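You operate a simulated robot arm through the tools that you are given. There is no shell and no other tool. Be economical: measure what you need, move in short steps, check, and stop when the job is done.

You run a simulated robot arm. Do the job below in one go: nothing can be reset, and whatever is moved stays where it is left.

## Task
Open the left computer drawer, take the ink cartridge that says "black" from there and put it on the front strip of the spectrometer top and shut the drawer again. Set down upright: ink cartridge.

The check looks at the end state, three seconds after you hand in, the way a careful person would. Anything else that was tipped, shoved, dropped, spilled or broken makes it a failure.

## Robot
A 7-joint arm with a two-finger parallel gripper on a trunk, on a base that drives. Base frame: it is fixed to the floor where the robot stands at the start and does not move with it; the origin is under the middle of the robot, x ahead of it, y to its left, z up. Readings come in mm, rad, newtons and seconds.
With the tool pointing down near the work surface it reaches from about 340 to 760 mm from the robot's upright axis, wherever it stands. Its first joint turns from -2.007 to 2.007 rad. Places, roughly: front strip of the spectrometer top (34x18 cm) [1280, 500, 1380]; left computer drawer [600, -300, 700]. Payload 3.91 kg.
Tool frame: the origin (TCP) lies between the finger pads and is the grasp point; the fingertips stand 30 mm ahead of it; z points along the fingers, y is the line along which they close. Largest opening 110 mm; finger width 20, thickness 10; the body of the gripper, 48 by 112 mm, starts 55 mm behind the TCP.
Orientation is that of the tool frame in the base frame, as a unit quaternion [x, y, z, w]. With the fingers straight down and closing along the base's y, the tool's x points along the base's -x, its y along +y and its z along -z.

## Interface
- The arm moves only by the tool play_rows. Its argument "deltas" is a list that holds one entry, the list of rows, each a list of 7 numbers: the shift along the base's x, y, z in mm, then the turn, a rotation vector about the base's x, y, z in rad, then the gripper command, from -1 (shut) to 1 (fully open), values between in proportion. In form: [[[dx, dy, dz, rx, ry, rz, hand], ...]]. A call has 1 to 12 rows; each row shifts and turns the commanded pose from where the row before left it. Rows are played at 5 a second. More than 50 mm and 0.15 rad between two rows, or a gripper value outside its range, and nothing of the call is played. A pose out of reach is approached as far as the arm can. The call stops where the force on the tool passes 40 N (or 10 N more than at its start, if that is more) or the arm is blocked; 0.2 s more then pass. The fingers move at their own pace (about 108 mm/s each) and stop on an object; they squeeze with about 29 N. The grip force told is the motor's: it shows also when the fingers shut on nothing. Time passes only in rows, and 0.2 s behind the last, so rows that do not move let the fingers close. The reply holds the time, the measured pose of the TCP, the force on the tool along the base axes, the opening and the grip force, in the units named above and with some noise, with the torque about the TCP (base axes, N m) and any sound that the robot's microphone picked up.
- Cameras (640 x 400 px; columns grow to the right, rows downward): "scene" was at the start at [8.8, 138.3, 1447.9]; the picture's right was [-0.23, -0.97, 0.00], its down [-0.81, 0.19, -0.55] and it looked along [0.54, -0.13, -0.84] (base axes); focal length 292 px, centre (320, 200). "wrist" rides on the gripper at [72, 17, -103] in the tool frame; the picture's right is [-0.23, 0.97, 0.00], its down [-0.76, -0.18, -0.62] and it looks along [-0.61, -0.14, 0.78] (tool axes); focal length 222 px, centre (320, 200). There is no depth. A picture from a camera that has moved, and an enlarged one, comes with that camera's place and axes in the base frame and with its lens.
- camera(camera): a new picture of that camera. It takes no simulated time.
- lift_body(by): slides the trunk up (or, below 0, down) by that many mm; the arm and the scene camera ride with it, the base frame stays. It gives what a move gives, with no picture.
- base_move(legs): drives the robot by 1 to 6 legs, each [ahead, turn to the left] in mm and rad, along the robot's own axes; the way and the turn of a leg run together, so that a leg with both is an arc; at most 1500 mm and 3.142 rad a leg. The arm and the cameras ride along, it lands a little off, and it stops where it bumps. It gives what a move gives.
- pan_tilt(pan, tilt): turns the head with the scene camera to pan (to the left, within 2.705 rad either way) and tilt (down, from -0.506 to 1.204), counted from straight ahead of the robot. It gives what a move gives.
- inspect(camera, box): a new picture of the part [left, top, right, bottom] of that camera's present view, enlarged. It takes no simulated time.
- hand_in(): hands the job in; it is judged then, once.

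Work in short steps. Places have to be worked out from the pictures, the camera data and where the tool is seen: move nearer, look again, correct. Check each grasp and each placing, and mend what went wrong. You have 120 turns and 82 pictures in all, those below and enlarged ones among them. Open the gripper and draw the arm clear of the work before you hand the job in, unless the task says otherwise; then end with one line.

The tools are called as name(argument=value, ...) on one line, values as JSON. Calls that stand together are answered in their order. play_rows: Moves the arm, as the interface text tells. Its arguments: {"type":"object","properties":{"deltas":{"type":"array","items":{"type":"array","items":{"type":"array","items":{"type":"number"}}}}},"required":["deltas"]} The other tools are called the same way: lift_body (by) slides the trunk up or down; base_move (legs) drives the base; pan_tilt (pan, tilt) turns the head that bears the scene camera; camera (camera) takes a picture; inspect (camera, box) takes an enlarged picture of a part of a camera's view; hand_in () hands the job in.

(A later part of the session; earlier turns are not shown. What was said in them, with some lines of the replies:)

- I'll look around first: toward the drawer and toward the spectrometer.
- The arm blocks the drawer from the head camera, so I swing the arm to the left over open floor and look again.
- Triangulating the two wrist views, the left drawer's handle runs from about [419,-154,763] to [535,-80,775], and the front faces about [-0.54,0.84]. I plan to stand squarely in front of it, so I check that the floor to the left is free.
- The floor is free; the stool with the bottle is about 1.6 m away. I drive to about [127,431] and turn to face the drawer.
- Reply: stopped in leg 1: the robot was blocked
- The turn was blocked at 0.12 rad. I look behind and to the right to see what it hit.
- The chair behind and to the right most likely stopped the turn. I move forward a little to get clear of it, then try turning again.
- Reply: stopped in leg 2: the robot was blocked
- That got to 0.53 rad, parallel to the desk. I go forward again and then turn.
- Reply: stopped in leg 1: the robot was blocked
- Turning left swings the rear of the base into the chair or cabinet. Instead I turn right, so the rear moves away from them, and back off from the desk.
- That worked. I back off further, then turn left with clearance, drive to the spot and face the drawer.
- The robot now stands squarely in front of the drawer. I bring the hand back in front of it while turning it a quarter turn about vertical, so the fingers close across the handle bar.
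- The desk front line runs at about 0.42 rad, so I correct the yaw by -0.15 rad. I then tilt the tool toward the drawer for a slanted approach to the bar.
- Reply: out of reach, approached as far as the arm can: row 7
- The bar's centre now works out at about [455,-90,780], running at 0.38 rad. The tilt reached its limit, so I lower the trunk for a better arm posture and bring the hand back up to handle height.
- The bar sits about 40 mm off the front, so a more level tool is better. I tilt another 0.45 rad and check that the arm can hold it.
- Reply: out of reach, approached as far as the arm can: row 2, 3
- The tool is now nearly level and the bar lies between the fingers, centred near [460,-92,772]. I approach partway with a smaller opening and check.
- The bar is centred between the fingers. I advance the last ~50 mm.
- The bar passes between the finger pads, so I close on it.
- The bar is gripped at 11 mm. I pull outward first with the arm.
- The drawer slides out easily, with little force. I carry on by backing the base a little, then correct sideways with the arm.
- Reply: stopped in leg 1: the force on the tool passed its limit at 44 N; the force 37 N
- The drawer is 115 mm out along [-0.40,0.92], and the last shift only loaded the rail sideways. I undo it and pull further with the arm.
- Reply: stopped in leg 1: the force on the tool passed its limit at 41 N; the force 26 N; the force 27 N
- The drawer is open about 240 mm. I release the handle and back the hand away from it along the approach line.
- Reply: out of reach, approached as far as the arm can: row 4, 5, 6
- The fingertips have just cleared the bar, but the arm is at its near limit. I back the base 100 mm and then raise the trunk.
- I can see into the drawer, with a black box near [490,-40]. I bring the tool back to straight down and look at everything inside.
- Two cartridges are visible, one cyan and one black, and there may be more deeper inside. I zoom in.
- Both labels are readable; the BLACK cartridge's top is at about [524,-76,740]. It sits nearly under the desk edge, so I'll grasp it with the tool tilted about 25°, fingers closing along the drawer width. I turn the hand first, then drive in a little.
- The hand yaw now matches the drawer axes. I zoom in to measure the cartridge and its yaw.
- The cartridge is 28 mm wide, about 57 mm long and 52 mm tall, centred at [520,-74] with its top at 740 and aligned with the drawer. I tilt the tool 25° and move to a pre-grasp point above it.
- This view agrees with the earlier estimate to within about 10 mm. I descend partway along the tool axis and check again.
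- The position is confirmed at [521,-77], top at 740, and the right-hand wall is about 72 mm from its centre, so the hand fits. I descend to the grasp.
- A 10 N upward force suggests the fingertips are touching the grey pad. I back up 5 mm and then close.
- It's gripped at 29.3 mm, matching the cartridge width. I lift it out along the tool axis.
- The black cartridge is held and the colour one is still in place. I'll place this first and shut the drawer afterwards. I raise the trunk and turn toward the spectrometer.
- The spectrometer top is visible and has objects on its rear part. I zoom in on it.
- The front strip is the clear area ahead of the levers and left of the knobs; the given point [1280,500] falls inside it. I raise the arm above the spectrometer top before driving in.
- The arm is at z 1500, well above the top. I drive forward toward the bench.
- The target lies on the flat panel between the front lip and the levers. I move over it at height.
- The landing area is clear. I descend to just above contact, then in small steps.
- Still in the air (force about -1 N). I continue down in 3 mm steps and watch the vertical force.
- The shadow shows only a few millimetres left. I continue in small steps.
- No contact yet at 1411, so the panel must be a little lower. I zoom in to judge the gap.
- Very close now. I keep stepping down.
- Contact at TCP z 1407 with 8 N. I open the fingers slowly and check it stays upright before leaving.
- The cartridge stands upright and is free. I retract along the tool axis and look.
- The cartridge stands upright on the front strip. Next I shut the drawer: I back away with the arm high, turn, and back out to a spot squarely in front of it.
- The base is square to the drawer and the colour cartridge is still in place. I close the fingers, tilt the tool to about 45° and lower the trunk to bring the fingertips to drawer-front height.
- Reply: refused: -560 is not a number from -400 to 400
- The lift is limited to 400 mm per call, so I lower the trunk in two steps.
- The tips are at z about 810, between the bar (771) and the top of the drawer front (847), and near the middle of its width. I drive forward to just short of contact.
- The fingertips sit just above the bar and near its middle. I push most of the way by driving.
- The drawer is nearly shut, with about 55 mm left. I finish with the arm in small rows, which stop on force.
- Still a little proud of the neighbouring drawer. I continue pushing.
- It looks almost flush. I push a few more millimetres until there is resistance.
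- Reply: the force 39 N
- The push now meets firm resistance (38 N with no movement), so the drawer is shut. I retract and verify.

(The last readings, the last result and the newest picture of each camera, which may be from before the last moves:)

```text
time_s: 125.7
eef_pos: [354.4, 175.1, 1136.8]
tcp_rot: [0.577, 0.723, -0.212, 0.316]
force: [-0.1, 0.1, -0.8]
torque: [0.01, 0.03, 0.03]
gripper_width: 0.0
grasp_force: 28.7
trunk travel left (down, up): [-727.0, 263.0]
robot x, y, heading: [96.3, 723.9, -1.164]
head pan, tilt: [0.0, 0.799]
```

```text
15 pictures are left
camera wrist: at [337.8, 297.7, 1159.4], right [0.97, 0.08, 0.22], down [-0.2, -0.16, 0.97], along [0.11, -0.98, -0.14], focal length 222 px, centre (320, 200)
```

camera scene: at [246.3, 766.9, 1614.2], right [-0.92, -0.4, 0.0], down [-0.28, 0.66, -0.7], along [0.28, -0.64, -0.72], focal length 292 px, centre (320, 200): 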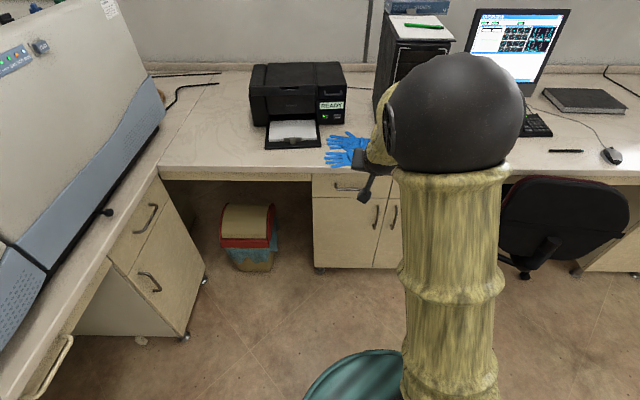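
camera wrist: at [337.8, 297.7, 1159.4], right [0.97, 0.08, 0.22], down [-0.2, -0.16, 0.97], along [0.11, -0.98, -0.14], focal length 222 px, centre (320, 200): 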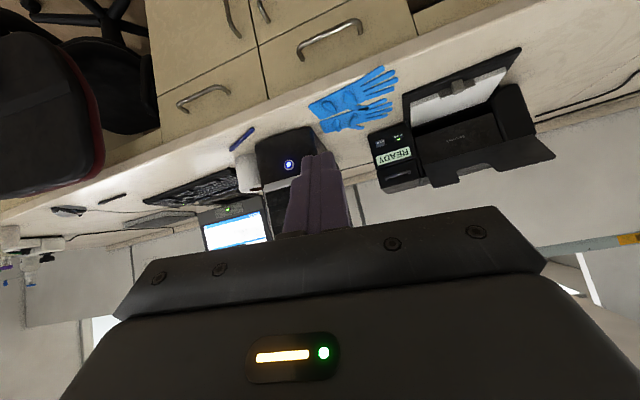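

The drawer is flush and shut. I open the gripper, raise the trunk and take a last look at the cartridge on the spectrometer.

play_rows(deltas=[[[0, 0, 0, 0, 0, 0, 1], [0, 0, 0, 0, 0, 0, 1], [0, 0, 0, 0, 0, 0, 1]]])

lift_body(by=255)

pan_tilt(pan=1.0, tilt=0.45)

camera(camera="scene")

```text
time_s: 126.5
eef_pos: [352.0, 175.3, 1137.5]
tcp_rot: [0.576, 0.723, -0.212, 0.317]
force: [-0.1, 0.0, -0.3]
torque: [-0.03, -0.02, 0.0]
gripper_width: 110.0
grasp_force: 0.0
trunk travel left (down, up): [-727.0, 263.0]
robot x, y, heading: [96.9, 720.5, -1.165]
head pan, tilt: [0.0, 0.799]
```

```text
time_s: 129.1
eef_pos: [352.9, 174.8, 1391.0]
tcp_rot: [0.576, 0.723, -0.212, 0.317]
force: [-0.1, 0.6, 0.4]
torque: [0.03, 0.02, -0.04]
gripper_width: 109.8
grasp_force: 0.1
trunk travel left (down, up): [-982.0, 8.0]
robot x, y, heading: [98.1, 722.5, -1.164]
head pan, tilt: [0.0, 0.799]
```

```text
time_s: 130.3
eef_pos: [353.4, 173.9, 1391.8]
tcp_rot: [0.576, 0.723, -0.212, 0.317]
force: [0.9, -0.8, -0.3]
torque: [0.02, 0.0, -0.03]
gripper_width: 110.0
grasp_force: 0.1
trunk travel left (down, up): [-982.0, 8.0]
robot x, y, heading: [98.4, 724.6, -1.164]
head pan, tilt: [1.0, 0.45]
```

```text
14 pictures are left
camera scene: at [305.1, 825.8, 1899.7], right [-0.16, -0.99, 0.0], down [-0.43, 0.07, -0.9], along [0.89, -0.15, -0.44], focal length 292 px, centre (320, 200)
```

scene: 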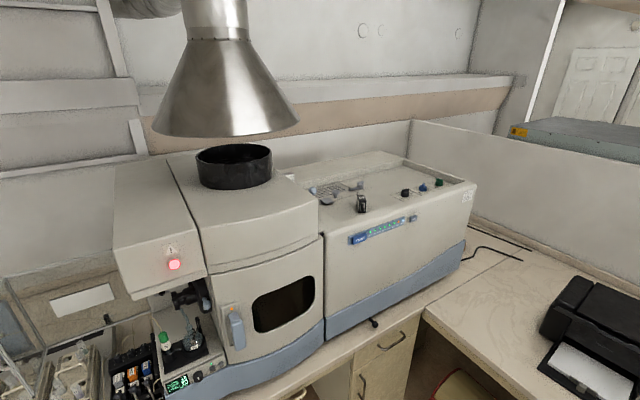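

The cartridge stands upright on the front strip, the drawer is shut, and the arm is clear with the gripper open. I hand in.

hand_in()

```text
The job is handed in.
```

The black ink cartridge is standing upright on the front strip of the spectrometer top, and the left computer drawer is shut again; early on, the base was blocked a few times near the desk chair and cabinet, but nothing looked tipped or out of place in the pictures.
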